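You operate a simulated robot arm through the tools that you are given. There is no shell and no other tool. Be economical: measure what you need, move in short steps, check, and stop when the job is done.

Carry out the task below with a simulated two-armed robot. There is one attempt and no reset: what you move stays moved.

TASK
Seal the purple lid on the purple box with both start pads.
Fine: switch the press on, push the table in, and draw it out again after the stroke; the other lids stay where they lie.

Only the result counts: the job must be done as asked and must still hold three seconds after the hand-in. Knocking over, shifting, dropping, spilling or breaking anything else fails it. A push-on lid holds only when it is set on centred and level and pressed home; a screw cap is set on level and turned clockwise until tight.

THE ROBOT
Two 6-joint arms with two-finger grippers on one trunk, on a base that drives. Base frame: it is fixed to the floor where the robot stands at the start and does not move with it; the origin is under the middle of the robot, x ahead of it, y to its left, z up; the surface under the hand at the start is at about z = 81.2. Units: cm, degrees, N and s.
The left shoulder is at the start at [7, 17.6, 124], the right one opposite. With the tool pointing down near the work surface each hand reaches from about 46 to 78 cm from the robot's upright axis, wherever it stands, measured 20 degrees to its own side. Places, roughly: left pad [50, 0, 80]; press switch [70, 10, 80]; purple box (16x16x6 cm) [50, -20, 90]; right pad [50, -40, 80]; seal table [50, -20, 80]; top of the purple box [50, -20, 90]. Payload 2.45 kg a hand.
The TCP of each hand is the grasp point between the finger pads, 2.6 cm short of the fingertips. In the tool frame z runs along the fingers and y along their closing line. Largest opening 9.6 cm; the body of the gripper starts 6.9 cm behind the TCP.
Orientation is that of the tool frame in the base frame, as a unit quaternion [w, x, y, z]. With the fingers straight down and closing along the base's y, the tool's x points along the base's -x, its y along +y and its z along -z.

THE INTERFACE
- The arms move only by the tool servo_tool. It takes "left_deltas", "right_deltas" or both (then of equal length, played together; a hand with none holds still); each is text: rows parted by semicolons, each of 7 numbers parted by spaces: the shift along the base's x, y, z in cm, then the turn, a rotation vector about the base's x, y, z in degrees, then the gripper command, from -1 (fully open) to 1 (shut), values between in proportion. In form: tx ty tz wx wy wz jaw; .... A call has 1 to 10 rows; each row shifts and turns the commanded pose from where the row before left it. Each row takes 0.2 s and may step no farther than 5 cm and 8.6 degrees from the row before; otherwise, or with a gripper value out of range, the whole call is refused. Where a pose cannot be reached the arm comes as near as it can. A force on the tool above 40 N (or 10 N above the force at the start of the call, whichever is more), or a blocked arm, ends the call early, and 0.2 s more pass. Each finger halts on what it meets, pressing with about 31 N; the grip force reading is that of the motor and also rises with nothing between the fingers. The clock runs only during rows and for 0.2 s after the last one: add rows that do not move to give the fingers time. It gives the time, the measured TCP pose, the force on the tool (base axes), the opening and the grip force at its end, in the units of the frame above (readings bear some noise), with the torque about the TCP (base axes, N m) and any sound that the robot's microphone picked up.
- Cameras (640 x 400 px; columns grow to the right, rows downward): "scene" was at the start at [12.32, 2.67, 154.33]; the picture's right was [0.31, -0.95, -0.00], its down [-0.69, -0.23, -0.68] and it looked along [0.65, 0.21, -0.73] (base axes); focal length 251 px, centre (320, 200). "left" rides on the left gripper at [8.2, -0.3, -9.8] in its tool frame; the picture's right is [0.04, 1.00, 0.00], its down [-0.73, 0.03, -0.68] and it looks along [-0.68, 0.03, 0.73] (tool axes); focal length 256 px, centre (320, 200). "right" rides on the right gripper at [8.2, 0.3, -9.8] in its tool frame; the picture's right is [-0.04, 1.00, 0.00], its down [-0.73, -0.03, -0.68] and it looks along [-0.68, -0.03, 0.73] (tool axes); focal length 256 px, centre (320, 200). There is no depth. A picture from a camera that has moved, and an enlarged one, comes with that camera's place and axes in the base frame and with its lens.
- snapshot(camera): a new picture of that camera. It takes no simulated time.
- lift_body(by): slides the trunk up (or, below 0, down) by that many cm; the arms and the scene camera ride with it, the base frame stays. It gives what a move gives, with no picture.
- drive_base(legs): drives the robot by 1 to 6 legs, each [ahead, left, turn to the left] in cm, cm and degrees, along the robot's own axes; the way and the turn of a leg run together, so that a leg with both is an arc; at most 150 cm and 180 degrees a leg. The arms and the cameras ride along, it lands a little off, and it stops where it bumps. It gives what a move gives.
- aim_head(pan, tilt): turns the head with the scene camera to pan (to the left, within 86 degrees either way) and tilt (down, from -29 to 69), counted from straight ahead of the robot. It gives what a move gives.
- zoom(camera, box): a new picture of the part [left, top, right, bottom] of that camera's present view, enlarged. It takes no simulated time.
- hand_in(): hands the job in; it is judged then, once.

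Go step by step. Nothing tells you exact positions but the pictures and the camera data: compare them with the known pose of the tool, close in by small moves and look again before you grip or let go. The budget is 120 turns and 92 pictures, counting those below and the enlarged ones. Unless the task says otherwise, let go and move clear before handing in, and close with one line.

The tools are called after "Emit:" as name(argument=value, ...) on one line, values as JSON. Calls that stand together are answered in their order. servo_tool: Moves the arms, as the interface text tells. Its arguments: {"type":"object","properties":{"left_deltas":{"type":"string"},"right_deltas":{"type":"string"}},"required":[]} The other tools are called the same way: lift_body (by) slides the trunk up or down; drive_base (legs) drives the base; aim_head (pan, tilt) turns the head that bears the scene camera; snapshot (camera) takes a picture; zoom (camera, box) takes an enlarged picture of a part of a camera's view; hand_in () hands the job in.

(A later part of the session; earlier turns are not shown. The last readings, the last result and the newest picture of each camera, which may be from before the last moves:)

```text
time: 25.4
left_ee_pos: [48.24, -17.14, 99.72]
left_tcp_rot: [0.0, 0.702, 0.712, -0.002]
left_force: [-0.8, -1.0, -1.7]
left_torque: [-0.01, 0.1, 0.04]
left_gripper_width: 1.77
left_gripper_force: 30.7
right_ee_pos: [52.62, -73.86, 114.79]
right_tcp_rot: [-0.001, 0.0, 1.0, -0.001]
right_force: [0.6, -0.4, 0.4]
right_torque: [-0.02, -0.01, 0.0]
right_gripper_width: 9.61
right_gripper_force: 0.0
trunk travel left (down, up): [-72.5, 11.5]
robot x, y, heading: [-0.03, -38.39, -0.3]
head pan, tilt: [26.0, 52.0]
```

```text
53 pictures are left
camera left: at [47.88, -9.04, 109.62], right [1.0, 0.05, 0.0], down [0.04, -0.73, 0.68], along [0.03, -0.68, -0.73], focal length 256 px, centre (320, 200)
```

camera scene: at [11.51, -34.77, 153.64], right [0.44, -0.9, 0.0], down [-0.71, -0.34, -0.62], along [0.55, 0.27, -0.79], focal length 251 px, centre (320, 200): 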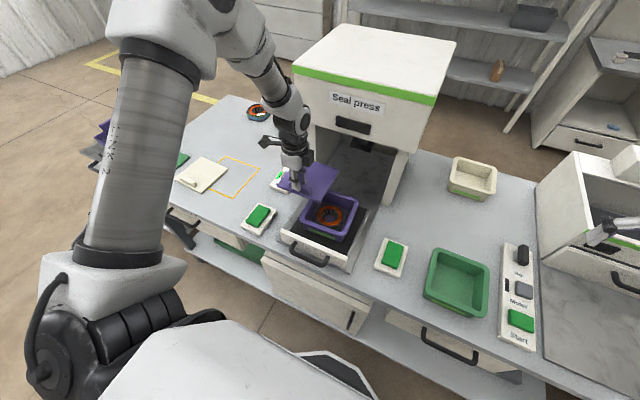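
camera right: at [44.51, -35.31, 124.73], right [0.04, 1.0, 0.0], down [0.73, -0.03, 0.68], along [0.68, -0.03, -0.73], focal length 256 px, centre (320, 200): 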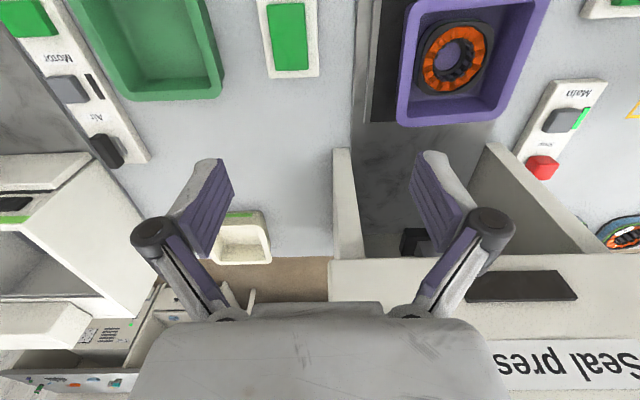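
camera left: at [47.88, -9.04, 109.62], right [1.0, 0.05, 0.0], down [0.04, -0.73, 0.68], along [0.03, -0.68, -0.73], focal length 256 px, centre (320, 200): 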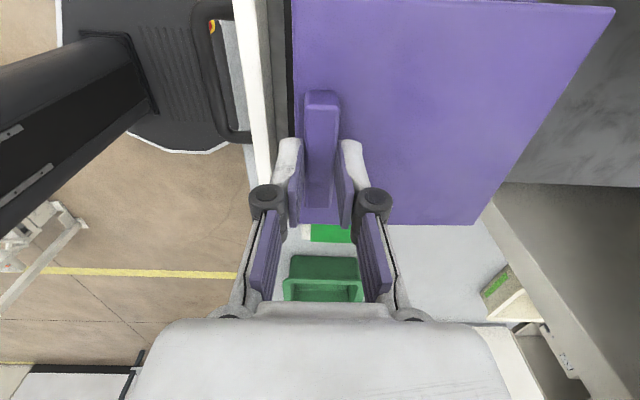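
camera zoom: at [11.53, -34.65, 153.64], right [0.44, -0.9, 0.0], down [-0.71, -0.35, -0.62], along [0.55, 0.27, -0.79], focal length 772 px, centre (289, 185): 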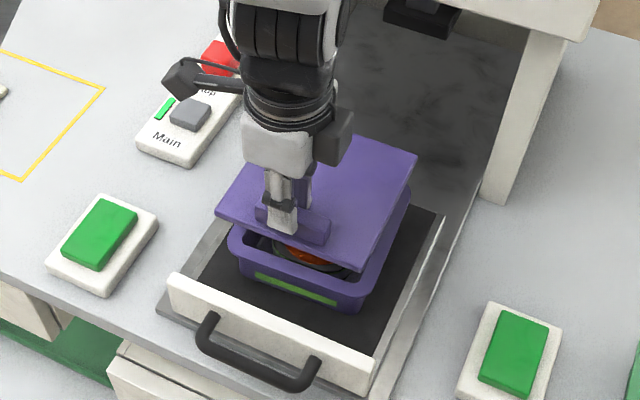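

The lid is roughly above the box. I lower it to a little above the rim and compare edges.

Emit:
servo_tool(left_deltas="0.6 0.2 -2 0 0 0 1;0 0 -2 0 0 0 1;0 0 0 0 0 0 1")

Emit:
zoom(camera="scene", box=[290, 160, 380, 250])

Emit:
zoom(camera="left", box=[240, 0, 520, 240])

```text
time: 26.2
left_ee_pos: [48.89, -17.04, 95.98]
left_tcp_rot: [0.0, 0.703, 0.711, -0.001]
left_force: [-1.6, 0.2, -1.5]
left_torque: [0.01, 0.05, 0.01]
left_gripper_width: 1.74
left_gripper_force: 31.2
right_ee_pos: [52.49, -74.04, 114.92]
right_tcp_rot: [0.001, 0.0, 1.0, 0.0]
right_force: [-0.8, 0.2, -0.4]
right_torque: [0.01, -0.03, 0.01]
right_gripper_width: 9.59
right_gripper_force: 0.1
trunk travel left (down, up): [-72.5, 11.5]
robot x, y, heading: [0.28, -38.32, 0.0]
head pan, tilt: [26.0, 52.0]
```

```text
4.44 times, centred on (335, 205) of scene
camera zoom: at [11.42, -34.76, 153.65], right [0.44, -0.9, 0.0], down [-0.71, -0.34, -0.62], along [0.55, 0.27, -0.79], focal length 1116 px, centre (253, 178)
```

zoom: 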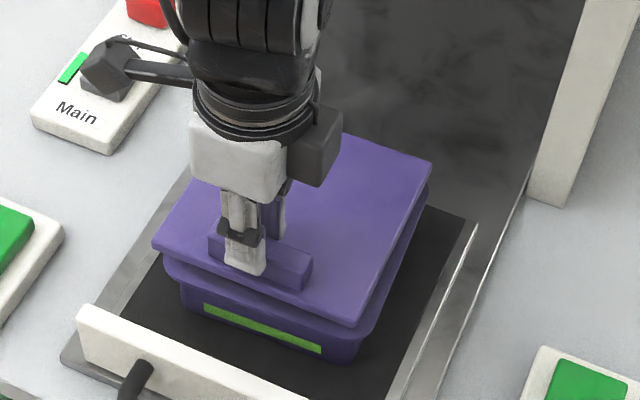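

```text
1.67 times, centred on (380, 120) of left
camera zoom: at [48.43, -8.91, 105.82], right [1.0, 0.05, 0.0], down [0.04, -0.73, 0.68], along [0.03, -0.68, -0.73], focal length 427 px, centre (220, 333)
```

zoom: 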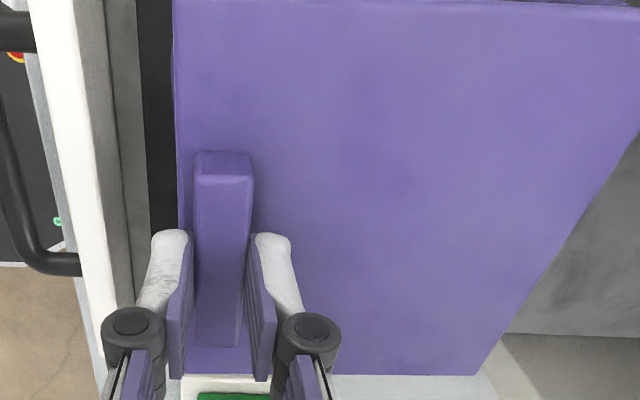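

Emit:
zoom(camera="scene", box=[308, 205, 368, 245])

Emit:
zoom(camera="scene", box=[340, 185, 385, 225])

```text
10.00 times, centred on (338, 225) of scene
camera zoom: at [11.42, -34.76, 153.65], right [0.44, -0.9, 0.0], down [-0.71, -0.34, -0.62], along [0.55, 0.27, -0.79], focal length 2510 px, centre (140, -50)
```

zoom: 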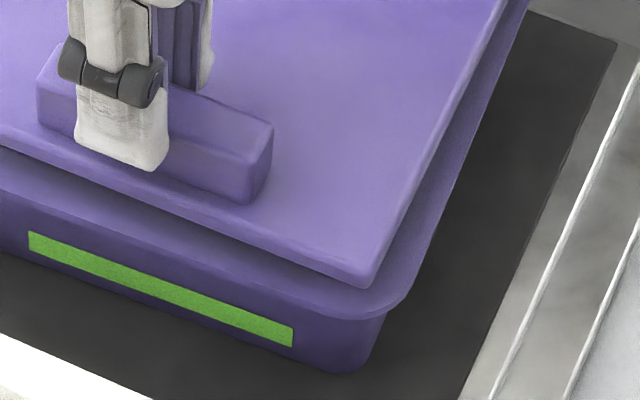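

```text
10.00 times, centred on (362, 205) of scene
camera zoom: at [11.42, -34.76, 153.65], right [0.44, -0.9, 0.0], down [-0.71, -0.34, -0.62], along [0.55, 0.27, -0.79], focal length 2510 px, centre (-105, 150)
```

zoom: 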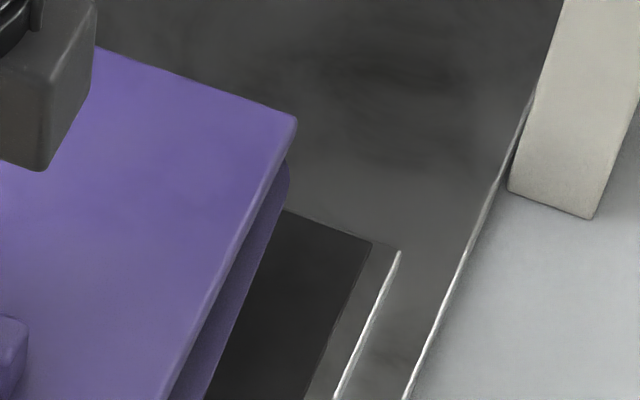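

Lid centre is about 0.6 cm too near and 0.2 cm too far right. I correct and lower carefully toward the rim.

Emit:
servo_tool(left_deltas="0.5 0.2 -0.5 0 0 0 1;0 0 -0.5 0 0 0 1;0 0 -0.5 0 0 0 1;0 0 0 0 0 0 1")

Emit:
zoom(camera="scene", box=[305, 180, 375, 245])

Emit:
zoom(camera="left", box=[280, 0, 600, 240])

```text
time: 27.2
left_ee_pos: [49.43, -16.7, 94.46]
left_tcp_rot: [0.0, 0.702, 0.712, -0.001]
left_force: [-0.4, -0.6, 0.8]
left_torque: [0.1, -0.16, -0.04]
left_gripper_width: 1.77
left_gripper_force: 31.0
right_ee_pos: [52.37, -73.98, 114.82]
right_tcp_rot: [0.0, 0.0, 1.0, 0.001]
right_force: [0.1, 0.0, 0.6]
right_torque: [0.02, 0.01, 0.01]
right_gripper_width: 9.6
right_gripper_force: 0.0
trunk travel left (down, up): [-72.5, 11.5]
robot x, y, heading: [-0.07, -38.38, -0.1]
head pan, tilt: [26.0, 52.0]
```

```text
6.15 times, centred on (340, 212) of scene
camera zoom: at [11.47, -34.75, 153.65], right [0.44, -0.9, 0.0], down [-0.71, -0.34, -0.62], along [0.55, 0.27, -0.79], focal length 1545 px, centre (197, 123)
```

zoom: 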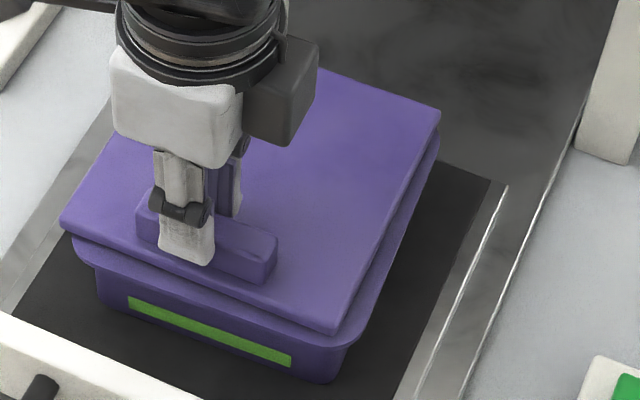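

```text
1.67 times, centred on (440, 120) of left
camera zoom: at [49.0, -8.67, 104.31], right [1.0, 0.05, 0.0], down [0.04, -0.73, 0.68], along [0.03, -0.68, -0.73], focal length 427 px, centre (120, 333)
```

zoom: 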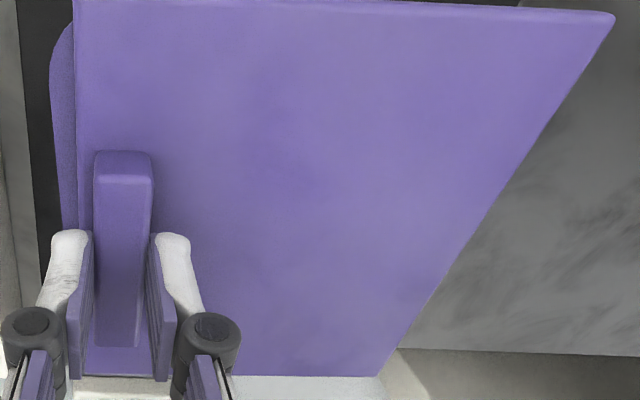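

Contact with the rim shows at this height. From the wrist view the rim sticks out about 0.8 cm on the near side, so I shift the lid slightly back, and lower until it rests.

Emit:
servo_tool(left_deltas="0 0 0.4 0 0 0 1;-0.35 -0.05 0 0 0 0 1;0 0 0 0 0 0 1")

Emit:
servo_tool(left_deltas="0 0 -0.2 0 0 0 1;0 0 -0.2 0 0 0 1;0 0 -0.2 0 0 0 1;0 0 0 0 0 0 1")

Emit:
snapshot(camera="left")

```text
time: 28.0
left_ee_pos: [49.04, -16.87, 94.9]
left_tcp_rot: [0.001, 0.703, 0.711, -0.001]
left_force: [-0.6, 0.3, -1.7]
left_torque: [0.01, 0.09, 0.02]
left_gripper_width: 1.78
left_gripper_force: 31.3
right_ee_pos: [52.48, -74.01, 114.92]
right_tcp_rot: [0.0, 0.0, 1.0, 0.0]
right_force: [-0.9, -0.7, -0.6]
right_torque: [0.01, -0.03, 0.0]
right_gripper_width: 9.58
right_gripper_force: 0.1
trunk travel left (down, up): [-72.5, 11.5]
robot x, y, heading: [-0.03, -37.96, -0.0]
head pan, tilt: [26.0, 52.0]
```

```text
time: 29.0
left_ee_pos: [48.96, -16.87, 94.48]
left_tcp_rot: [0.0, 0.703, 0.711, -0.002]
left_force: [0.8, 0.0, -0.1]
left_torque: [0.1, -0.17, 0.01]
left_gripper_width: 1.78
left_gripper_force: 31.4
right_ee_pos: [52.5, -73.89, 114.86]
right_tcp_rot: [-0.001, 0.001, 1.0, 0.0]
right_force: [0.1, 0.2, 0.1]
right_torque: [0.01, -0.03, 0.02]
right_gripper_width: 9.62
right_gripper_force: 0.1
trunk travel left (down, up): [-72.5, 11.5]
robot x, y, heading: [0.13, -38.25, -0.3]
head pan, tilt: [26.0, 52.0]
```

```text
46 pictures are left
camera left: at [48.56, -8.81, 104.09], right [1.0, 0.05, 0.0], down [0.04, -0.73, 0.68], along [0.03, -0.68, -0.73], focal length 256 px, centre (320, 200)
```

left: 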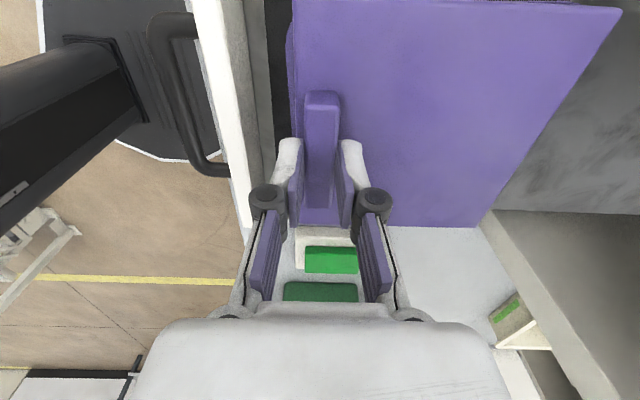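

The far edge rests on the rim. I lower slightly more, release, and rise to look from above.

Emit:
servo_tool(left_deltas="0 0 -0.2 0 0 0 1;0 0 -0.1 0 0 0 1;0 0 0 0 0 0 1")

Emit:
servo_tool(left_deltas="0 0 0 0 0 0 0.4;0 0 0 0 0 0 0;0 0 0 0 0 0 -0.2;0 0 3 0 0 0 -0.2;0 0 4 0 0 0 -0.2;0 0 4 0 0 0 -0.2;0 4 4 0 0 0 -0.2;0 4 3 0 0 0 -0.2;0 0 0 0 0 0 -0.2")

Emit:
snapshot(camera="left")

Emit:
zoom(camera="scene", box=[290, 170, 380, 250])

```text
time: 29.8
left_ee_pos: [49.07, -16.94, 94.15]
left_tcp_rot: [0.002, 0.702, 0.712, 0.0]
left_force: [5.2, 4.9, 31.6]
left_torque: [0.12, -0.09, 0.06]
left_gripper_width: 1.78
left_gripper_force: 31.0
right_ee_pos: [52.14, -73.95, 114.89]
right_tcp_rot: [0.001, 0.0, 1.0, 0.0]
right_force: [0.0, 0.2, -0.1]
right_torque: [0.0, -0.01, -0.02]
right_gripper_width: 9.6
right_gripper_force: 0.0
trunk travel left (down, up): [-72.5, 11.5]
robot x, y, heading: [0.24, -38.28, 0.0]
head pan, tilt: [26.0, 52.0]
```

```text
refused: row 7 steps farther than a row can; nothing moved
```

```text
45 pictures are left
camera left: at [48.46, -8.84, 103.96], right [1.0, 0.05, 0.0], down [0.04, -0.73, 0.68], along [0.04, -0.68, -0.73], focal length 256 px, centre (320, 200)
```

left: 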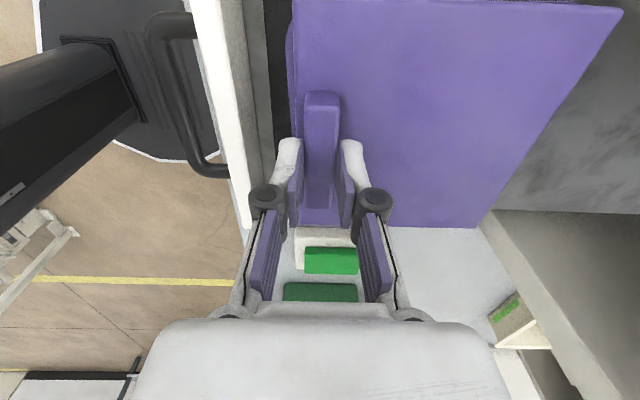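

```text
5.00 times, centred on (335, 210) of scene
camera zoom: at [11.18, -34.8, 153.7], right [0.44, -0.9, 0.0], down [-0.71, -0.34, -0.62], along [0.56, 0.27, -0.79], focal length 1255 px, centre (245, 150)
```

zoom: 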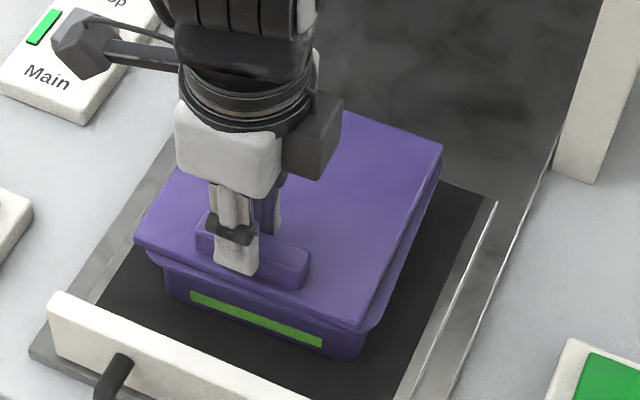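

It is resting flat under some 30 N. I ease off, release, and rise.

Emit:
servo_tool(left_deltas="0 0 0.25 0 0 0 1;0 0 0 0 0 0 0.4;0 0 0 0 0 0 0;0 0 0 0 0 0 -0.2;0 0 3 0 0 0 -0.2;0 0 4 0 0 0 -0.2;0 0 4 0 0 0 -0.2;0 3.4 3.4 0 0 0 -0.2;0 3.4 3.4 0 0 0 -0.2;0 0 0 0 0 0 -0.2")

Emit:
snapshot(camera="left")

Emit:
zoom(camera="scene", box=[290, 170, 380, 250])

```text
time: 32.0
left_ee_pos: [48.94, -10.36, 111.96]
left_tcp_rot: [0.0, 0.703, 0.711, -0.001]
left_force: [0.5, -0.2, -1.3]
left_torque: [-0.01, 0.02, -0.05]
left_gripper_width: 5.75
left_gripper_force: 0.0
right_ee_pos: [52.56, -74.07, 114.78]
right_tcp_rot: [0.0, 0.0, 1.0, 0.002]
right_force: [0.4, 0.3, 0.4]
right_torque: [0.03, 0.04, -0.03]
right_gripper_width: 9.61
right_gripper_force: 0.0
trunk travel left (down, up): [-72.5, 11.5]
robot x, y, heading: [0.24, -38.17, -0.2]
head pan, tilt: [26.0, 52.0]
```

```text
43 pictures are left
camera left: at [48.52, -2.26, 121.81], right [1.0, 0.05, 0.0], down [0.04, -0.73, 0.68], along [0.03, -0.68, -0.73], focal length 256 px, centre (320, 200)
```

left: 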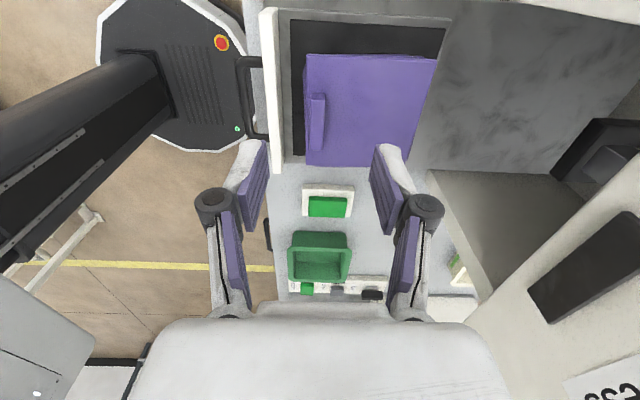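

```text
5.00 times, centred on (335, 210) of scene
camera zoom: at [11.56, -34.97, 153.64], right [0.44, -0.9, 0.0], down [-0.71, -0.34, -0.62], along [0.55, 0.27, -0.79], focal length 1255 px, centre (245, 150)
```

zoom: 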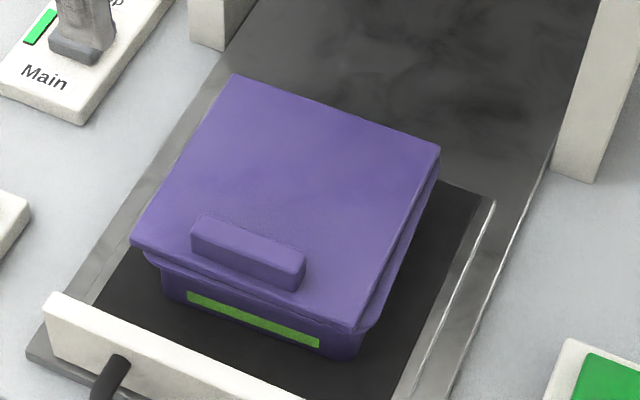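

Emit:
zoom(camera="left", box=[290, 40, 450, 180])

Emit:
zoom(camera="scene", box=[310, 180, 370, 245])

```text
2.86 times, centred on (370, 110) of left
camera zoom: at [48.52, -2.26, 121.81], right [1.0, 0.05, 0.0], down [0.04, -0.73, 0.68], along [0.03, -0.68, -0.73], focal length 731 px, centre (177, 457)
```

zoom: 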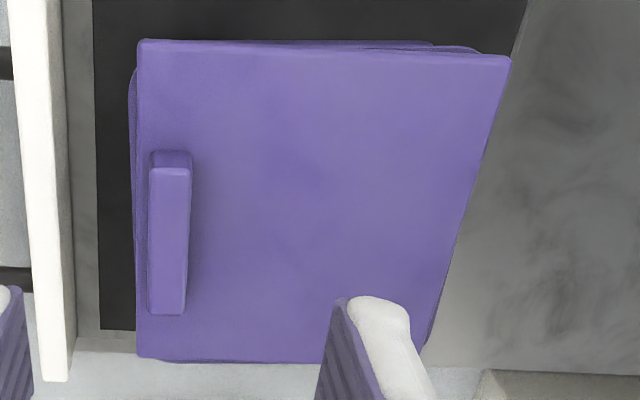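

```text
6.15 times, centred on (340, 212) of scene
camera zoom: at [11.56, -34.97, 153.64], right [0.44, -0.9, 0.0], down [-0.71, -0.34, -0.62], along [0.55, 0.27, -0.79], focal length 1545 px, centre (197, 123)
```

zoom: 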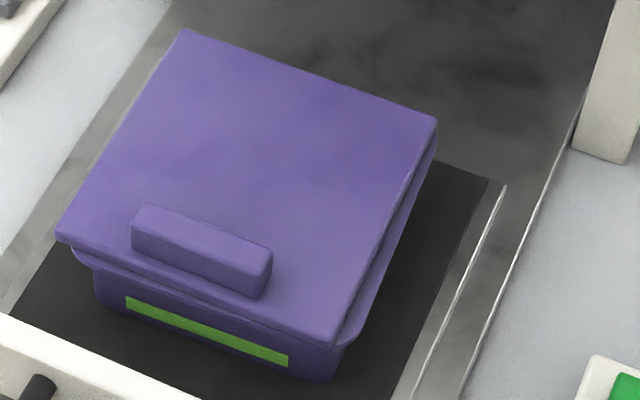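

The box is turned about 2° counter-clockwise relative to the lid, and the lid sits about 0.25 cm too far left. I go back down, regrip, lift slightly and correct.

Emit:
servo_tool(left_deltas="0 -3.4 -3.4 0 0 0 -0.2;0 -3.4 -3.4 0 0 0 -0.2;0 0 -4 0 0 0 -0.2;0 0 -4 0 0 0 -0.2;0 0 -2.8 0 0 0 -0.2;0 0 0 0 0 0 0.4;0 0 0 0 0 0 1;0 0 0 0 0 0 1;0 0 0 0 0 0 1")

Emit:
servo_tool(left_deltas="0 0 0.4 0 0 0 1;0 0 0.4 0 0 0 1;0 -0.46 0 0 0 2.2 1;0 0 0 0 0 0 1;0 0 -0.3 0 0 0 1;0 0 -0.3 0 0 0 1;0 0 -0.2 0 0 0 1;0 0 0 0 0 0 1")

```text
time: 34.0
left_ee_pos: [48.97, -16.93, 94.36]
left_tcp_rot: [0.0, 0.702, 0.712, -0.001]
left_force: [-0.9, 0.1, -0.1]
left_torque: [0.02, 0.07, 0.01]
left_gripper_width: 1.74
left_gripper_force: 31.0
right_ee_pos: [52.38, -73.95, 114.85]
right_tcp_rot: [0.001, 0.0, 1.0, 0.0]
right_force: [0.3, 0.7, 0.3]
right_torque: [-0.01, -0.02, 0.0]
right_gripper_width: 9.62
right_gripper_force: 0.1
trunk travel left (down, up): [-72.5, 11.5]
robot x, y, heading: [0.08, -38.24, 0.0]
head pan, tilt: [26.0, 52.0]
```

```text
time: 35.8
left_ee_pos: [48.97, -17.28, 94.31]
left_tcp_rot: [0.0, 0.689, 0.724, -0.001]
left_force: [-1.8, 0.5, -0.1]
left_torque: [0.15, -0.08, 0.04]
left_gripper_width: 1.77
left_gripper_force: 31.1
right_ee_pos: [52.47, -74.02, 114.78]
right_tcp_rot: [0.0, 0.0, 1.0, 0.0]
right_force: [-0.4, 0.0, 0.2]
right_torque: [0.0, 0.02, 0.0]
right_gripper_width: 9.61
right_gripper_force: 0.0
trunk travel left (down, up): [-72.5, 11.5]
robot x, y, heading: [0.33, -38.29, -0.2]
head pan, tilt: [26.0, 52.0]
```

Resting again. I release and rise to check the centring.

Emit:
servo_tool(left_deltas="0 0 -0.1 0 0 0 1;0 0 0 0 0 0 0.4;0 0 0 0 0 0 0;0 0 0 0 0 0 -0.2;0 0 3 0 0 0 -0.2;0 0 4 0 0 0 -0.2;0 0 4 0 0 0 -0.2;0 3.4 3.4 0 0 0 -0.2;0 3.4 3.4 0 0 0 -0.2;0 0 0 0 0 0 -0.2")

Emit:
zoom(camera="left", box=[290, 40, 450, 180])

Emit:
zoom(camera="scene", box=[310, 180, 370, 245])

```text
time: 38.0
left_ee_pos: [49.02, -10.56, 111.93]
left_tcp_rot: [-0.001, 0.69, 0.724, 0.0]
left_force: [-0.5, 0.2, 0.1]
left_torque: [-0.01, 0.05, 0.0]
left_gripper_width: 5.75
left_gripper_force: 0.0
right_ee_pos: [52.6, -74.24, 114.7]
right_tcp_rot: [0.001, -0.001, 1.0, 0.001]
right_force: [0.4, 0.2, -0.6]
right_torque: [-0.01, 0.02, 0.0]
right_gripper_width: 9.61
right_gripper_force: 0.0
trunk travel left (down, up): [-72.5, 11.5]
robot x, y, heading: [0.2, -38.23, -0.4]
head pan, tilt: [26.0, 52.0]
```

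```text
2.86 times, centred on (370, 110) of left
camera zoom: at [48.25, -2.49, 121.83], right [1.0, 0.09, 0.0], down [0.07, -0.73, 0.68], along [0.06, -0.68, -0.73], focal length 731 px, centre (177, 457)
```

zoom: 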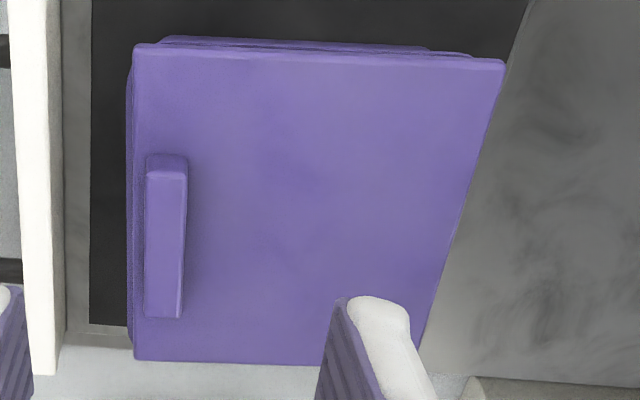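

```text
6.15 times, centred on (340, 212) of scene
camera zoom: at [11.56, -34.96, 153.64], right [0.44, -0.9, 0.0], down [-0.71, -0.34, -0.62], along [0.55, 0.27, -0.79], focal length 1545 px, centre (197, 123)
```

zoom: 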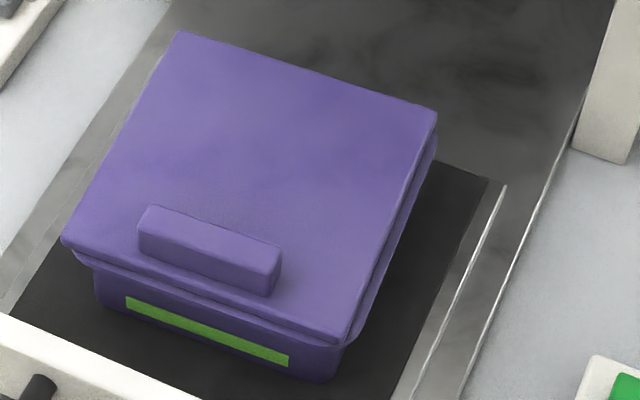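

The lid is parallel to the rim now, with even small margins. Next I locate the table's handle and look where the table has to go.

Emit:
aim_head(pan=22, tilt=62)

Emit:
zoom(camera="scene", box=[240, 100, 440, 260])

Emit:
snapshot(camera="left")

```text
time: 38.7
left_ee_pos: [49.04, -10.45, 111.98]
left_tcp_rot: [0.0, 0.689, 0.725, -0.002]
left_force: [0.2, -0.6, 0.6]
left_torque: [0.0, 0.02, 0.04]
left_gripper_width: 5.75
left_gripper_force: 0.0
right_ee_pos: [52.54, -73.97, 114.88]
right_tcp_rot: [0.0, 0.0, 1.0, 0.0]
right_force: [0.1, 0.6, 0.1]
right_torque: [0.01, 0.02, -0.02]
right_gripper_width: 9.6
right_gripper_force: 0.1
trunk travel left (down, up): [-72.5, 11.5]
robot x, y, heading: [0.17, -38.17, -0.1]
head pan, tilt: [22.0, 62.0]
```

```text
2.50 times, centred on (340, 180) of scene
camera zoom: at [10.73, -35.65, 152.43], right [0.37, -0.93, 0.0], down [-0.82, -0.33, -0.47], along [0.44, 0.18, -0.88], focal length 628 px, centre (270, 250)
```

zoom: 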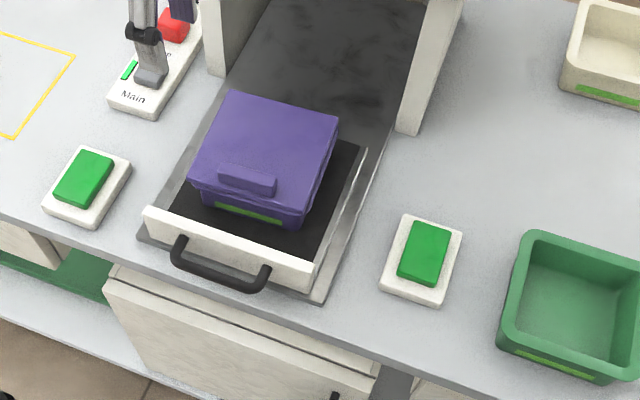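

```text
36 pictures are left
camera left: at [48.22, -2.36, 121.75], right [1.0, 0.09, 0.0], down [0.07, -0.73, 0.68], along [0.06, -0.68, -0.73], focal length 256 px, centre (320, 200)
```

left: 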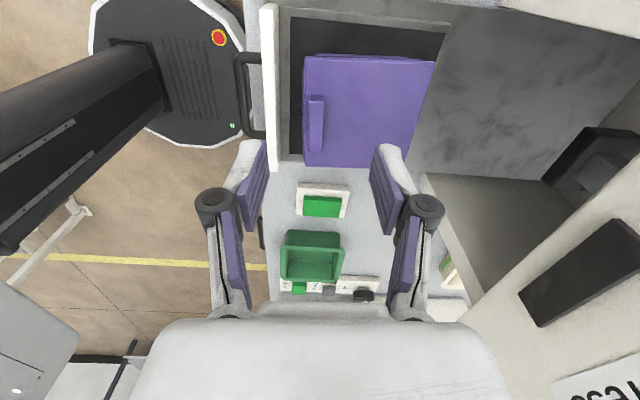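

Emit:
zoom(camera="left", box=[220, 0, 300, 180])

Emit:
zoom(camera="scene", box=[280, 175, 370, 225])

```text
2.22 times, centred on (260, 90) of left
camera zoom: at [48.22, -2.36, 121.75], right [1.0, 0.09, 0.0], down [0.07, -0.73, 0.68], along [0.06, -0.68, -0.73], focal length 569 px, centre (453, 444)
```

zoom: 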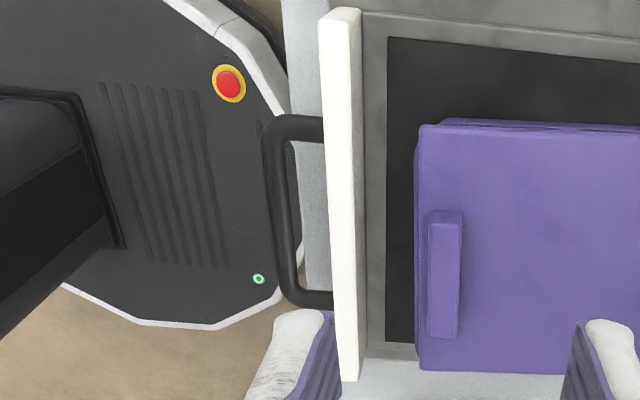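

```text
7.11 times, centred on (325, 200) of scene
camera zoom: at [10.73, -35.65, 152.43], right [0.37, -0.93, 0.0], down [-0.82, -0.33, -0.47], along [0.44, 0.18, -0.88], focal length 1785 px, centre (284, 200)
```

zoom: 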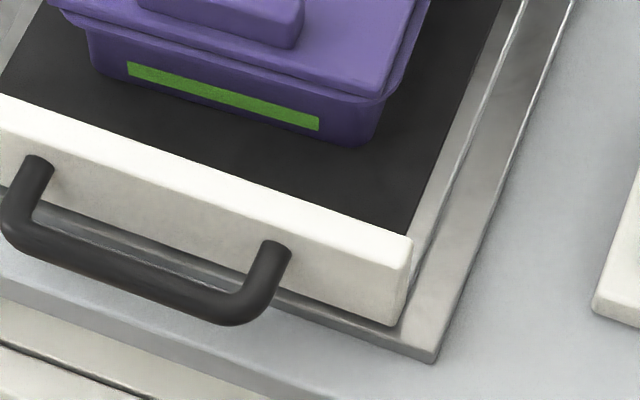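

The bar is at about [38.5, -17.5, 84.3], 1.5 cm thick with about 2 cm to the plate. It is too close to the robot, so I back up 11 cm and bring the left hand over the bar.

Emit:
drive_base(legs=[[-11, 0, 0]])

Emit:
servo_tool(left_deltas="0.1 -3.5 -3 0 0 0 0.4;0.1 -3.5 -3 0 0 0 0.4;0 0 -4 0 0 0 0.4;0 0 -4 0 0 0 0.4;0 0 0 0 0 0 0.4")

Emit:
snapshot(camera="left")

Emit:
snapshot(camera="scene")

```text
time: 39.9
left_ee_pos: [37.87, -10.46, 111.92]
left_tcp_rot: [0.001, 0.689, 0.725, -0.001]
left_force: [0.3, -0.4, 0.3]
left_torque: [-0.05, -0.01, -0.01]
left_gripper_width: 5.77
left_gripper_force: 0.1
right_ee_pos: [41.4, -74.0, 114.79]
right_tcp_rot: [0.0, 0.001, 1.0, 0.0]
right_force: [0.1, -0.9, 0.9]
right_torque: [0.01, -0.02, -0.01]
right_gripper_width: 9.63
right_gripper_force: 0.0
trunk travel left (down, up): [-72.5, 11.5]
robot x, y, heading: [-11.38, -37.91, 0.1]
head pan, tilt: [22.0, 62.0]
```

```text
time: 41.1
left_ee_pos: [38.35, -17.62, 98.03]
left_tcp_rot: [0.001, 0.689, 0.724, 0.0]
left_force: [0.0, -0.5, 1.1]
left_torque: [-0.01, 0.0, 0.0]
left_gripper_width: 2.86
left_gripper_force: 0.1
right_ee_pos: [41.37, -74.13, 114.83]
right_tcp_rot: [0.0, 0.0, 1.0, 0.001]
right_force: [-0.9, -0.7, 0.8]
right_torque: [0.02, -0.03, 0.0]
right_gripper_width: 9.59
right_gripper_force: 0.0
trunk travel left (down, up): [-72.5, 11.5]
robot x, y, heading: [-11.05, -38.27, -0.3]
head pan, tilt: [22.0, 62.0]
```

```text
33 pictures are left
camera left: at [37.45, -9.47, 107.72], right [1.0, 0.09, 0.0], down [0.07, -0.73, 0.68], along [0.06, -0.68, -0.73], focal length 256 px, centre (320, 200)
```

left: 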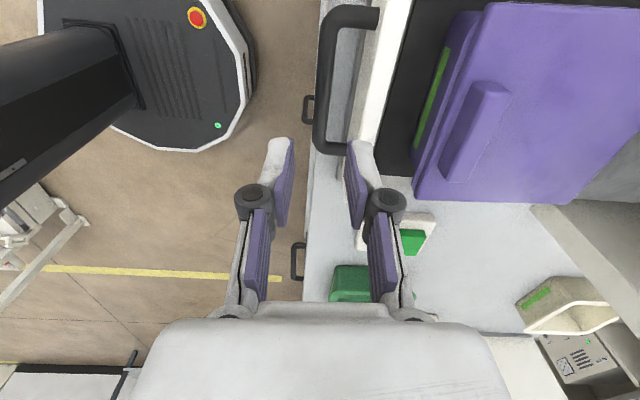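

```text
32 pictures are left
camera scene: at [-0.52, -35.76, 152.44], right [0.37, -0.93, 0.0], down [-0.82, -0.33, -0.47], along [0.44, 0.18, -0.88], focal length 251 px, centre (320, 200)
```

scene: 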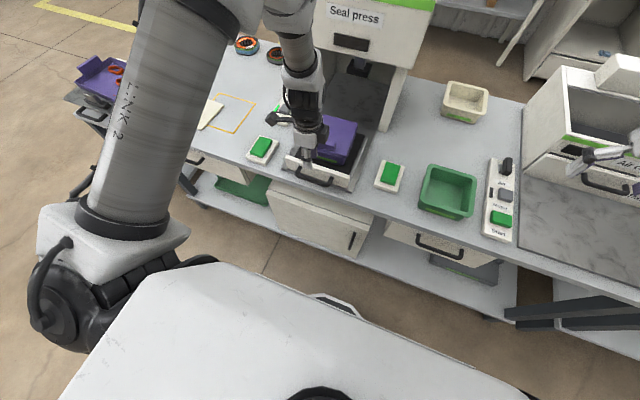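

The bar centre measures [38.9, -17.0]. I shift a little and come down to just above it, then look again.

Emit:
servo_tool(left_deltas="0.45 0.4 -4 0 0 0 0.4;0 0 -4 0 0 0 0.4;0 0 0 0 0 0 0.4")

Emit:
zoom(camera="left", box=[220, 0, 420, 220])

```text
time: 41.9
left_ee_pos: [38.6, -17.19, 89.95]
left_tcp_rot: [0.001, 0.688, 0.725, 0.0]
left_force: [-0.5, 0.8, 0.4]
left_torque: [0.03, 0.01, 0.01]
left_gripper_width: 2.9
left_gripper_force: 0.0
right_ee_pos: [41.23, -74.02, 114.93]
right_tcp_rot: [0.001, 0.0, 1.0, 0.0]
right_force: [1.1, -0.8, -0.2]
right_torque: [-0.02, 0.0, 0.03]
right_gripper_width: 9.58
right_gripper_force: 0.1
trunk travel left (down, up): [-72.5, 11.5]
robot x, y, heading: [-11.3, -38.1, -0.1]
head pan, tilt: [22.0, 62.0]
```

```text
1.82 times, centred on (320, 110) of left
camera zoom: at [37.73, -9.01, 99.66], right [1.0, 0.09, 0.0], down [0.07, -0.73, 0.68], along [0.06, -0.68, -0.73], focal length 465 px, centre (320, 364)
```

zoom: 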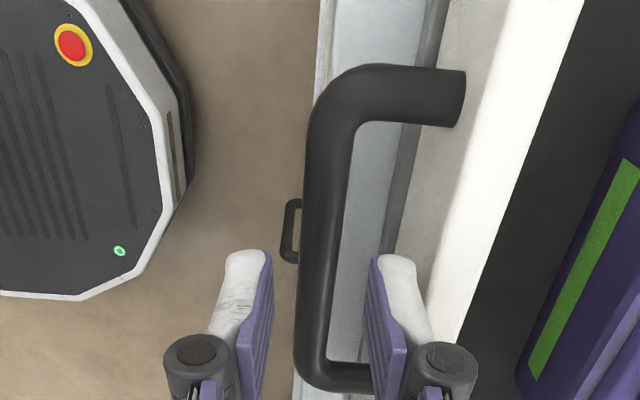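

Bar is centred between the fingers. I go down and close on it.

Emit:
servo_tool(left_deltas="0.05 0.1 -2 0 0 0 0.4;0 0 -1.5 0 0 0 0.4;0 0 -1.3 0 0 0 0.4;0 0 0 0 0 0 0.4;0 0 0 0 0 0 1;0 0 0 0 0 0 1;0 0 0 0 0 0 1")

Emit:
snapshot(camera="left")

```text
time: 43.5
left_ee_pos: [38.64, -16.89, 85.23]
left_tcp_rot: [0.001, 0.69, 0.724, -0.001]
left_force: [1.4, 0.4, 1.5]
left_torque: [0.09, -0.03, -1.01]
left_gripper_width: 1.29
left_gripper_force: 40.2
right_ee_pos: [41.42, -73.97, 114.95]
right_tcp_rot: [0.001, 0.0, 1.0, 0.0]
right_force: [0.5, -0.3, 0.5]
right_torque: [0.01, -0.02, 0.0]
right_gripper_width: 9.6
right_gripper_force: 0.0
trunk travel left (down, up): [-72.5, 11.5]
robot x, y, heading: [-11.02, -38.04, -0.3]
head pan, tilt: [22.0, 62.0]
```

```text
30 pictures are left
camera left: at [37.85, -8.84, 94.93], right [1.0, 0.09, 0.0], down [0.07, -0.73, 0.68], along [0.06, -0.68, -0.73], focal length 256 px, centre (320, 200)
```

left: 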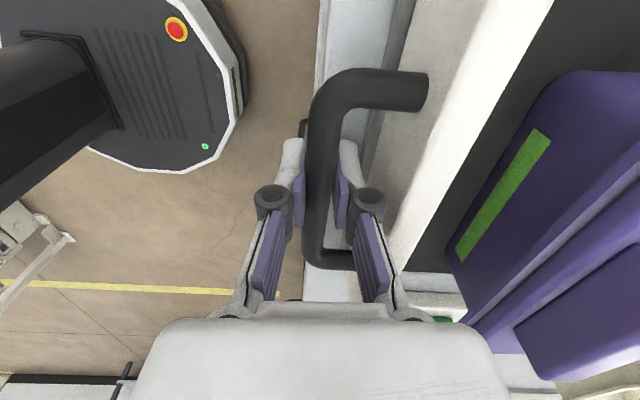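

Gripped. The torque hints at a slight yaw mismatch; I ease that and begin pushing gently.

Emit:
servo_tool(left_deltas="0 0 0 0 0 -1.5 1;0 0 0 0 0 0 1")

Emit:
servo_tool(left_deltas="0.3 0 0 0 0 0 1;0.6 0.01 0 0 0 0 1;0.8 0.02 0 0 0 0 1;0.8 0.02 0 0 0 0 1;0.6 0.02 0 0 0 0 1;0.3 0 0 0 0 0 1;0 0 0 0 0 0 1")

```text
time: 44.1
left_ee_pos: [38.59, -16.96, 85.2]
left_tcp_rot: [0.0, 0.699, 0.715, -0.001]
left_force: [0.1, -1.1, -2.8]
left_torque: [-0.14, 0.0, -0.55]
left_gripper_width: 1.25
left_gripper_force: 39.3
right_ee_pos: [41.44, -73.96, 114.76]
right_tcp_rot: [0.0, 0.0, 1.0, -0.001]
right_force: [-0.3, -0.3, 0.0]
right_torque: [-0.01, -0.02, 0.04]
right_gripper_width: 9.58
right_gripper_force: 0.0
trunk travel left (down, up): [-72.5, 11.5]
robot x, y, heading: [-10.96, -37.81, 0.0]
head pan, tilt: [22.0, 62.0]
```

```text
time: 45.7
left_ee_pos: [42.13, -16.9, 85.14]
left_tcp_rot: [0.0, 0.699, 0.715, -0.001]
left_force: [-1.7, -9.0, -10.0]
left_torque: [-0.04, -0.02, -0.62]
left_gripper_width: 1.21
left_gripper_force: 39.4
right_ee_pos: [41.45, -74.12, 114.72]
right_tcp_rot: [-0.001, 0.0, 1.0, 0.0]
right_force: [0.1, -0.7, -0.2]
right_torque: [-0.01, 0.0, -0.01]
right_gripper_width: 9.61
right_gripper_force: 0.1
trunk travel left (down, up): [-72.5, 11.5]
robot x, y, heading: [-10.92, -38.3, -0.4]
head pan, tilt: [22.0, 62.0]
```

The table slides. Side force builds, so I relax sideways and yaw a bit before continuing.

Emit:
servo_tool(left_deltas="0 -0.2 -0.1 0 0 -1.5 1;0 0 0 0 0 0 1")

Emit:
zoom(camera="scene", box=[250, 60, 430, 220])

```text
time: 46.3
left_ee_pos: [42.06, -16.88, 85.1]
left_tcp_rot: [0.002, 0.707, 0.707, -0.001]
left_force: [1.4, 9.5, 5.7]
left_torque: [0.06, -0.02, 0.91]
left_gripper_width: 1.25
left_gripper_force: 39.4
right_ee_pos: [41.45, -73.85, 114.95]
right_tcp_rot: [0.0, 0.0, 1.0, -0.002]
right_force: [0.4, 0.7, 0.3]
right_torque: [-0.01, 0.04, 0.01]
right_gripper_width: 9.61
right_gripper_force: 0.1
trunk travel left (down, up): [-72.5, 11.5]
robot x, y, heading: [-10.64, -38.2, 0.1]
head pan, tilt: [22.0, 62.0]
```

```text
2.50 times, centred on (340, 140) of scene
camera zoom: at [-0.43, -35.45, 152.44], right [0.37, -0.93, 0.0], down [-0.82, -0.33, -0.47], along [0.44, 0.18, -0.88], focal length 628 px, centre (270, 350)
```

zoom: 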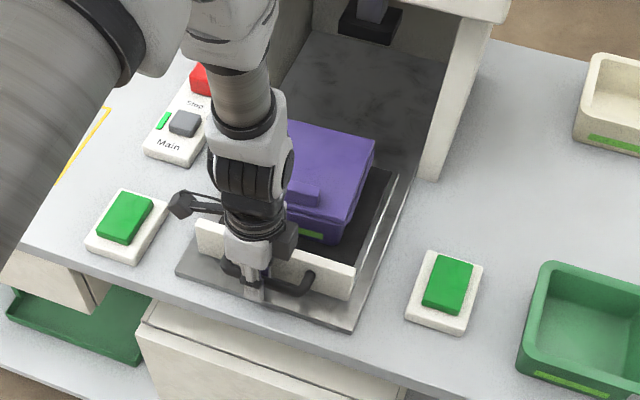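

I loosen the fingers a touch so the rails guide the bar, and push on straight.

Emit:
servo_tool(left_deltas="0 0.1 0.06 0 0 0.9 0.64;0.3 0 0 0 0 0 0.64;0.6 0 0 0 0 0 0.64;0.8 0 0 0 0 0 0.64;0.8 0 0 0 0 0 0.64;0.8 0 0 0 0 0 0.64;0.8 0 0 0 0 0 0.64;0.8 0 0 0 0 0 0.64;0.5 0 0 0 0 0 0.64;0.2 0 0 0 0 0 0.64")

Emit:
servo_tool(left_deltas="0.3 0 0 0 0 0 0.64;0.6 0 0 0 0 0 0.64;0.8 0 0 0 0 0 0.64;0.8 0 0 0 0 0 0.64;0.8 0 0 0 0 0 0.64;0.8 0 0 0 0 0 0.64;0.8 0 0 0 0 0 0.64;0.8 0 0 0 0 0 0.64;0.5 0 0 0 0 0 0.64;0.2 0 0 0 0 0 0.64")

Emit:
zoom(camera="scene", box=[250, 0, 430, 180])

```text
time: 48.5
left_ee_pos: [47.51, -16.98, 85.03]
left_tcp_rot: [0.0, 0.703, 0.712, -0.001]
left_force: [-2.8, 0.9, 0.0]
left_torque: [-0.04, 0.0, -0.02]
left_gripper_width: 1.82
left_gripper_force: 0.4
right_ee_pos: [41.41, -73.9, 114.85]
right_tcp_rot: [0.0, 0.0, 1.0, -0.001]
right_force: [0.1, -0.5, -0.9]
right_torque: [0.01, -0.03, 0.03]
right_gripper_width: 9.62
right_gripper_force: 0.1
trunk travel left (down, up): [-72.5, 11.5]
robot x, y, heading: [-11.14, -38.12, 0.2]
head pan, tilt: [22.0, 62.0]
```

```text
time: 50.7
left_ee_pos: [53.97, -17.07, 84.99]
left_tcp_rot: [-0.001, 0.702, 0.712, -0.002]
left_force: [-1.5, 1.0, -0.6]
left_torque: [0.0, 0.01, -0.03]
left_gripper_width: 1.81
left_gripper_force: 0.5
right_ee_pos: [41.36, -73.84, 114.81]
right_tcp_rot: [-0.001, -0.001, 1.0, 0.0]
right_force: [-0.3, 0.0, -0.1]
right_torque: [-0.01, 0.04, 0.01]
right_gripper_width: 9.6
right_gripper_force: 0.1
trunk travel left (down, up): [-72.5, 11.5]
robot x, y, heading: [-11.35, -38.33, -0.1]
head pan, tilt: [22.0, 62.0]
```

```text
2.22 times, centred on (340, 90) of scene
camera zoom: at [-0.42, -35.6, 152.42], right [0.37, -0.93, 0.0], down [-0.82, -0.33, -0.47], along [0.44, 0.18, -0.88], focal length 558 px, centre (276, 444)
```

zoom: 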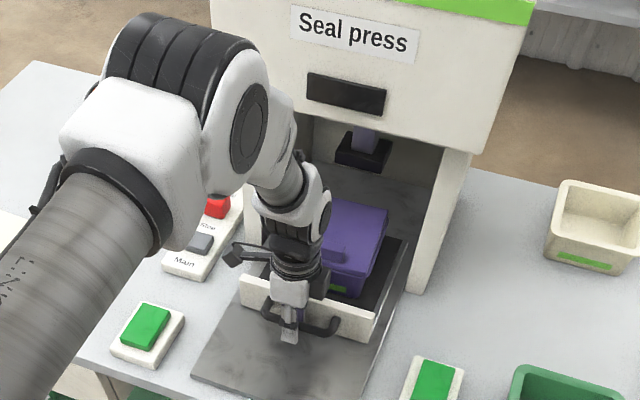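

Good progress, the lid rides along undisturbed. I keep pushing.

Emit:
servo_tool(left_deltas="0.3 0 0 0 0 0 0.64;0.6 0 0 0 0 0 0.64;0.8 0 0 0 0 0 0.64;0.8 0 0 0 0 0 0.64;0.8 0 0 0 0 0 0.64;0.8 0 0 0 0 0 0.64;0.8 0 0 0 0 0 0.64;0.8 0 0 0 0 0 0.64;0.5 0 0 0 0 0 0.64;0.2 0 0 0 0 0 0.64")

Emit:
zoom(camera="scene", box=[250, 0, 430, 160])

```text
time: 52.9
left_ee_pos: [60.37, -16.96, 85.12]
left_tcp_rot: [0.001, 0.702, 0.712, -0.002]
left_force: [-1.0, -0.2, 0.2]
left_torque: [0.04, 0.0, -0.03]
left_gripper_width: 1.81
left_gripper_force: 0.3
right_ee_pos: [41.32, -73.91, 114.78]
right_tcp_rot: [0.001, 0.0, 1.0, 0.0]
right_force: [-0.6, 0.7, -0.8]
right_torque: [0.04, -0.01, -0.02]
right_gripper_width: 9.61
right_gripper_force: 0.1
trunk travel left (down, up): [-72.5, 11.5]
robot x, y, heading: [-11.01, -38.22, 0.0]
head pan, tilt: [22.0, 62.0]
```

```text
2.50 times, centred on (340, 80) of scene
camera zoom: at [-0.42, -35.62, 152.43], right [0.37, -0.93, 0.0], down [-0.82, -0.33, -0.47], along [0.44, 0.18, -0.88], focal length 628 px, centre (270, 500)
```

zoom: 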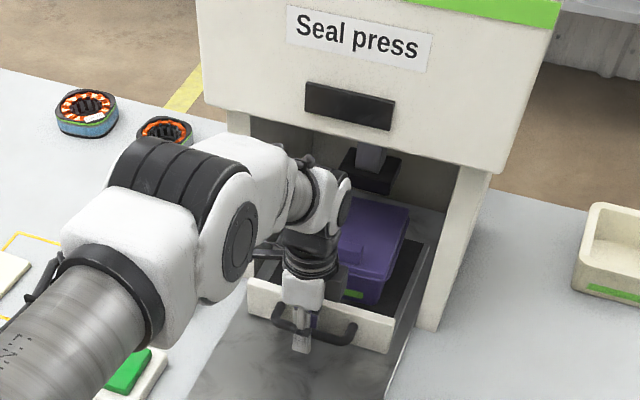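

The table is nearly under the ram. I push on in small steps until it stops.

Emit:
servo_tool(left_deltas="0.3 0 0 0 0 0 0.64;0.4 0 0 0 0 0 0.64;0.4 0 0 0 0 0 0.64;0.4 0 0 0 0 0 0.64;0.4 0 0 0 0 0 0.64;0.4 0 0 0 0 0 0.64;0.4 0 0 0 0 0 0.64;0.2 0 0 0 0 0 0.64;0 0 0 0 0 0 0.64")

Emit:
snapshot(camera="left")

```text
time: 54.9
left_ee_pos: [62.33, -16.8, 85.27]
left_tcp_rot: [0.001, 0.702, 0.712, -0.001]
left_force: [-0.5, -0.4, -1.0]
left_torque: [0.04, -0.03, -0.01]
left_gripper_width: 1.83
left_gripper_force: 1.3
left hand out of reach, approached as far as the arm can: row 6, 7
right_ee_pos: [41.36, -74.07, 114.77]
right_tcp_rot: [0.0, 0.0, 1.0, 0.0]
right_force: [1.1, 0.6, 0.5]
right_torque: [-0.01, 0.02, 0.02]
right_gripper_width: 9.59
right_gripper_force: 0.1
trunk travel left (down, up): [-72.5, 11.5]
robot x, y, heading: [-11.29, -38.25, -0.1]
head pan, tilt: [22.0, 62.0]
```

```text
26 pictures are left
camera left: at [61.92, -8.8, 95.05], right [1.0, 0.05, 0.0], down [0.04, -0.73, 0.68], along [0.04, -0.68, -0.73], focal length 256 px, centre (320, 200)
```

left: 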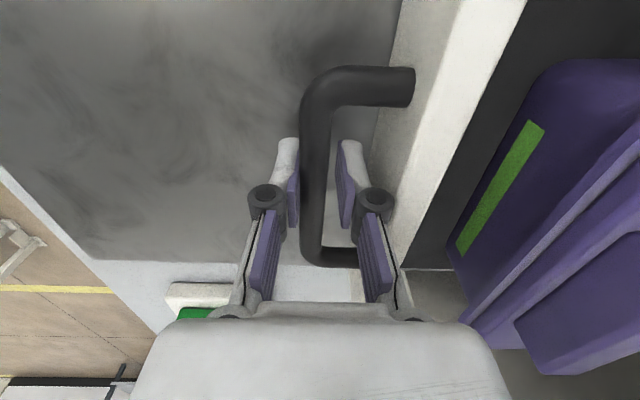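

The arm is at its reach limit with the table still free. I raise the fingers off the bar, pull the hand back and move the base 8 cm ahead.

Emit:
servo_tool(left_deltas="0 0 0 0 0 0 0.5;0 0 2 0 0 0 0.5;0 0 2 0 0 0 0.5;0 0 2 0 0 0 0.5;-4 0 1 0 0 0 1;-4 0 1 0 0 0 1;0 0 0 0 0 0 1")

Emit:
drive_base(legs=[[8, 0, 0]])

Emit:
snapshot(camera="scene")

```text
time: 56.5
left_ee_pos: [54.72, -17.02, 93.27]
left_tcp_rot: [0.0, 0.702, 0.712, -0.001]
left_force: [-0.3, 0.5, 0.0]
left_torque: [-0.05, 0.02, 0.0]
left_gripper_width: 0.0
left_gripper_force: 28.2
right_ee_pos: [41.49, -73.84, 114.69]
right_tcp_rot: [-0.001, 0.0, 1.0, 0.0]
right_force: [0.2, 0.7, 0.3]
right_torque: [-0.05, 0.08, -0.01]
right_gripper_width: 9.59
right_gripper_force: 0.0
trunk travel left (down, up): [-72.5, 11.5]
robot x, y, heading: [-11.01, -37.89, -0.1]
head pan, tilt: [22.0, 62.0]
```

```text
time: 57.6
left_ee_pos: [62.54, -16.91, 93.44]
left_tcp_rot: [0.0, 0.703, 0.711, -0.001]
left_force: [-0.7, 0.6, 0.5]
left_torque: [0.0, -0.02, 0.01]
left_gripper_width: 0.0
left_gripper_force: 28.2
right_ee_pos: [49.19, -74.02, 114.95]
right_tcp_rot: [0.002, 0.0, 1.0, 0.0]
right_force: [0.2, -0.7, 0.4]
right_torque: [0.0, -0.05, 0.0]
right_gripper_width: 9.58
right_gripper_force: 0.1
trunk travel left (down, up): [-72.5, 11.5]
robot x, y, heading: [-3.36, -37.97, -0.1]
head pan, tilt: [22.0, 62.0]
```

```text
25 pictures are left
camera scene: at [7.31, -35.62, 152.45], right [0.37, -0.93, 0.0], down [-0.82, -0.33, -0.47], along [0.44, 0.18, -0.88], focal length 251 px, centre (320, 200)
```

scene: 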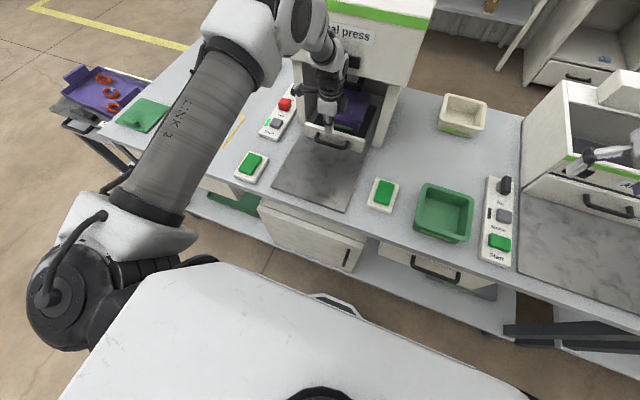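

Now I drop the closed fingers in front of the bar and push it further in.

Emit:
servo_tool(left_deltas="-3 0 0 0 0 0 1;0 0 -4 0 0 0 1;0 0 -4 0 0 0 1;0.5 0 0 0 0 0 1;0.4 0 0 0 0 0 1;0.4 0 0 0 0 0 1;0.4 0 0 0 0 0 1;0.4 0 0 0 0 0 1;0 0 0 0 0 0 1")

Emit:
servo_tool(left_deltas="0.4 0 0 0 0 0 1;0.4 0 0 0 0 0 1;0.4 0 0 0 0 0 1;0.4 0 0 0 0 0 1;0.4 0 0 0 0 0 1;0.4 0 0 0 0 0 1;0 0 0 0 0 0 1")

Emit:
zoom(camera="scene", box=[250, 0, 430, 160])

```text
time: 59.6
left_ee_pos: [61.84, -16.87, 85.25]
left_tcp_rot: [0.0, 0.703, 0.711, -0.001]
left_force: [-0.4, -0.2, 0.6]
left_torque: [-0.01, 0.0, -0.01]
left_gripper_width: 0.01
left_gripper_force: 28.2
right_ee_pos: [49.2, -74.1, 114.86]
right_tcp_rot: [0.0, 0.001, 1.0, 0.0]
right_force: [-0.2, -0.3, 0.6]
right_torque: [-0.01, -0.02, 0.03]
right_gripper_width: 9.63
right_gripper_force: 0.0
trunk travel left (down, up): [-72.5, 11.5]
robot x, y, heading: [-2.8, -38.18, 0.1]
head pan, tilt: [22.0, 62.0]
```

```text
time: 61.2
left_ee_pos: [63.27, -16.96, 85.41]
left_tcp_rot: [-0.003, 0.703, 0.711, -0.003]
left_force: [-37.9, -4.4, -7.8]
left_torque: [-0.03, 0.11, -0.07]
left_gripper_width: 0.0
left_gripper_force: 28.7
right_ee_pos: [48.82, -74.0, 114.95]
right_tcp_rot: [0.001, 0.001, 1.0, 0.0]
right_force: [-0.5, -0.2, 0.0]
right_torque: [-0.02, 0.01, 0.03]
right_gripper_width: 9.58
right_gripper_force: 0.1
trunk travel left (down, up): [-72.5, 11.5]
robot x, y, heading: [-3.3, -38.24, -0.1]
head pan, tilt: [22.0, 62.0]
```

```text
2.50 times, centred on (340, 80) of scene
camera zoom: at [6.88, -35.68, 152.45], right [0.37, -0.93, 0.0], down [-0.82, -0.33, -0.47], along [0.44, 0.18, -0.88], focal length 628 px, centre (270, 500)
```

zoom: 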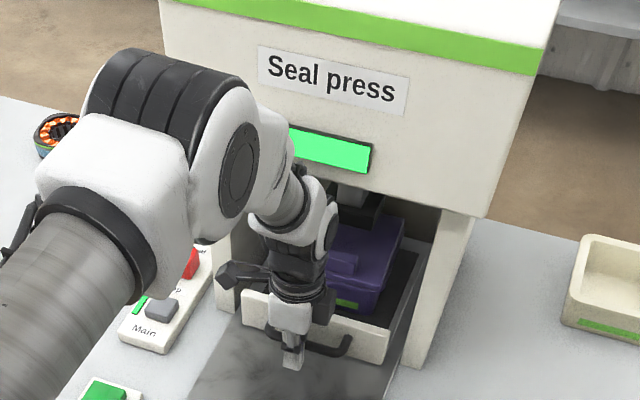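

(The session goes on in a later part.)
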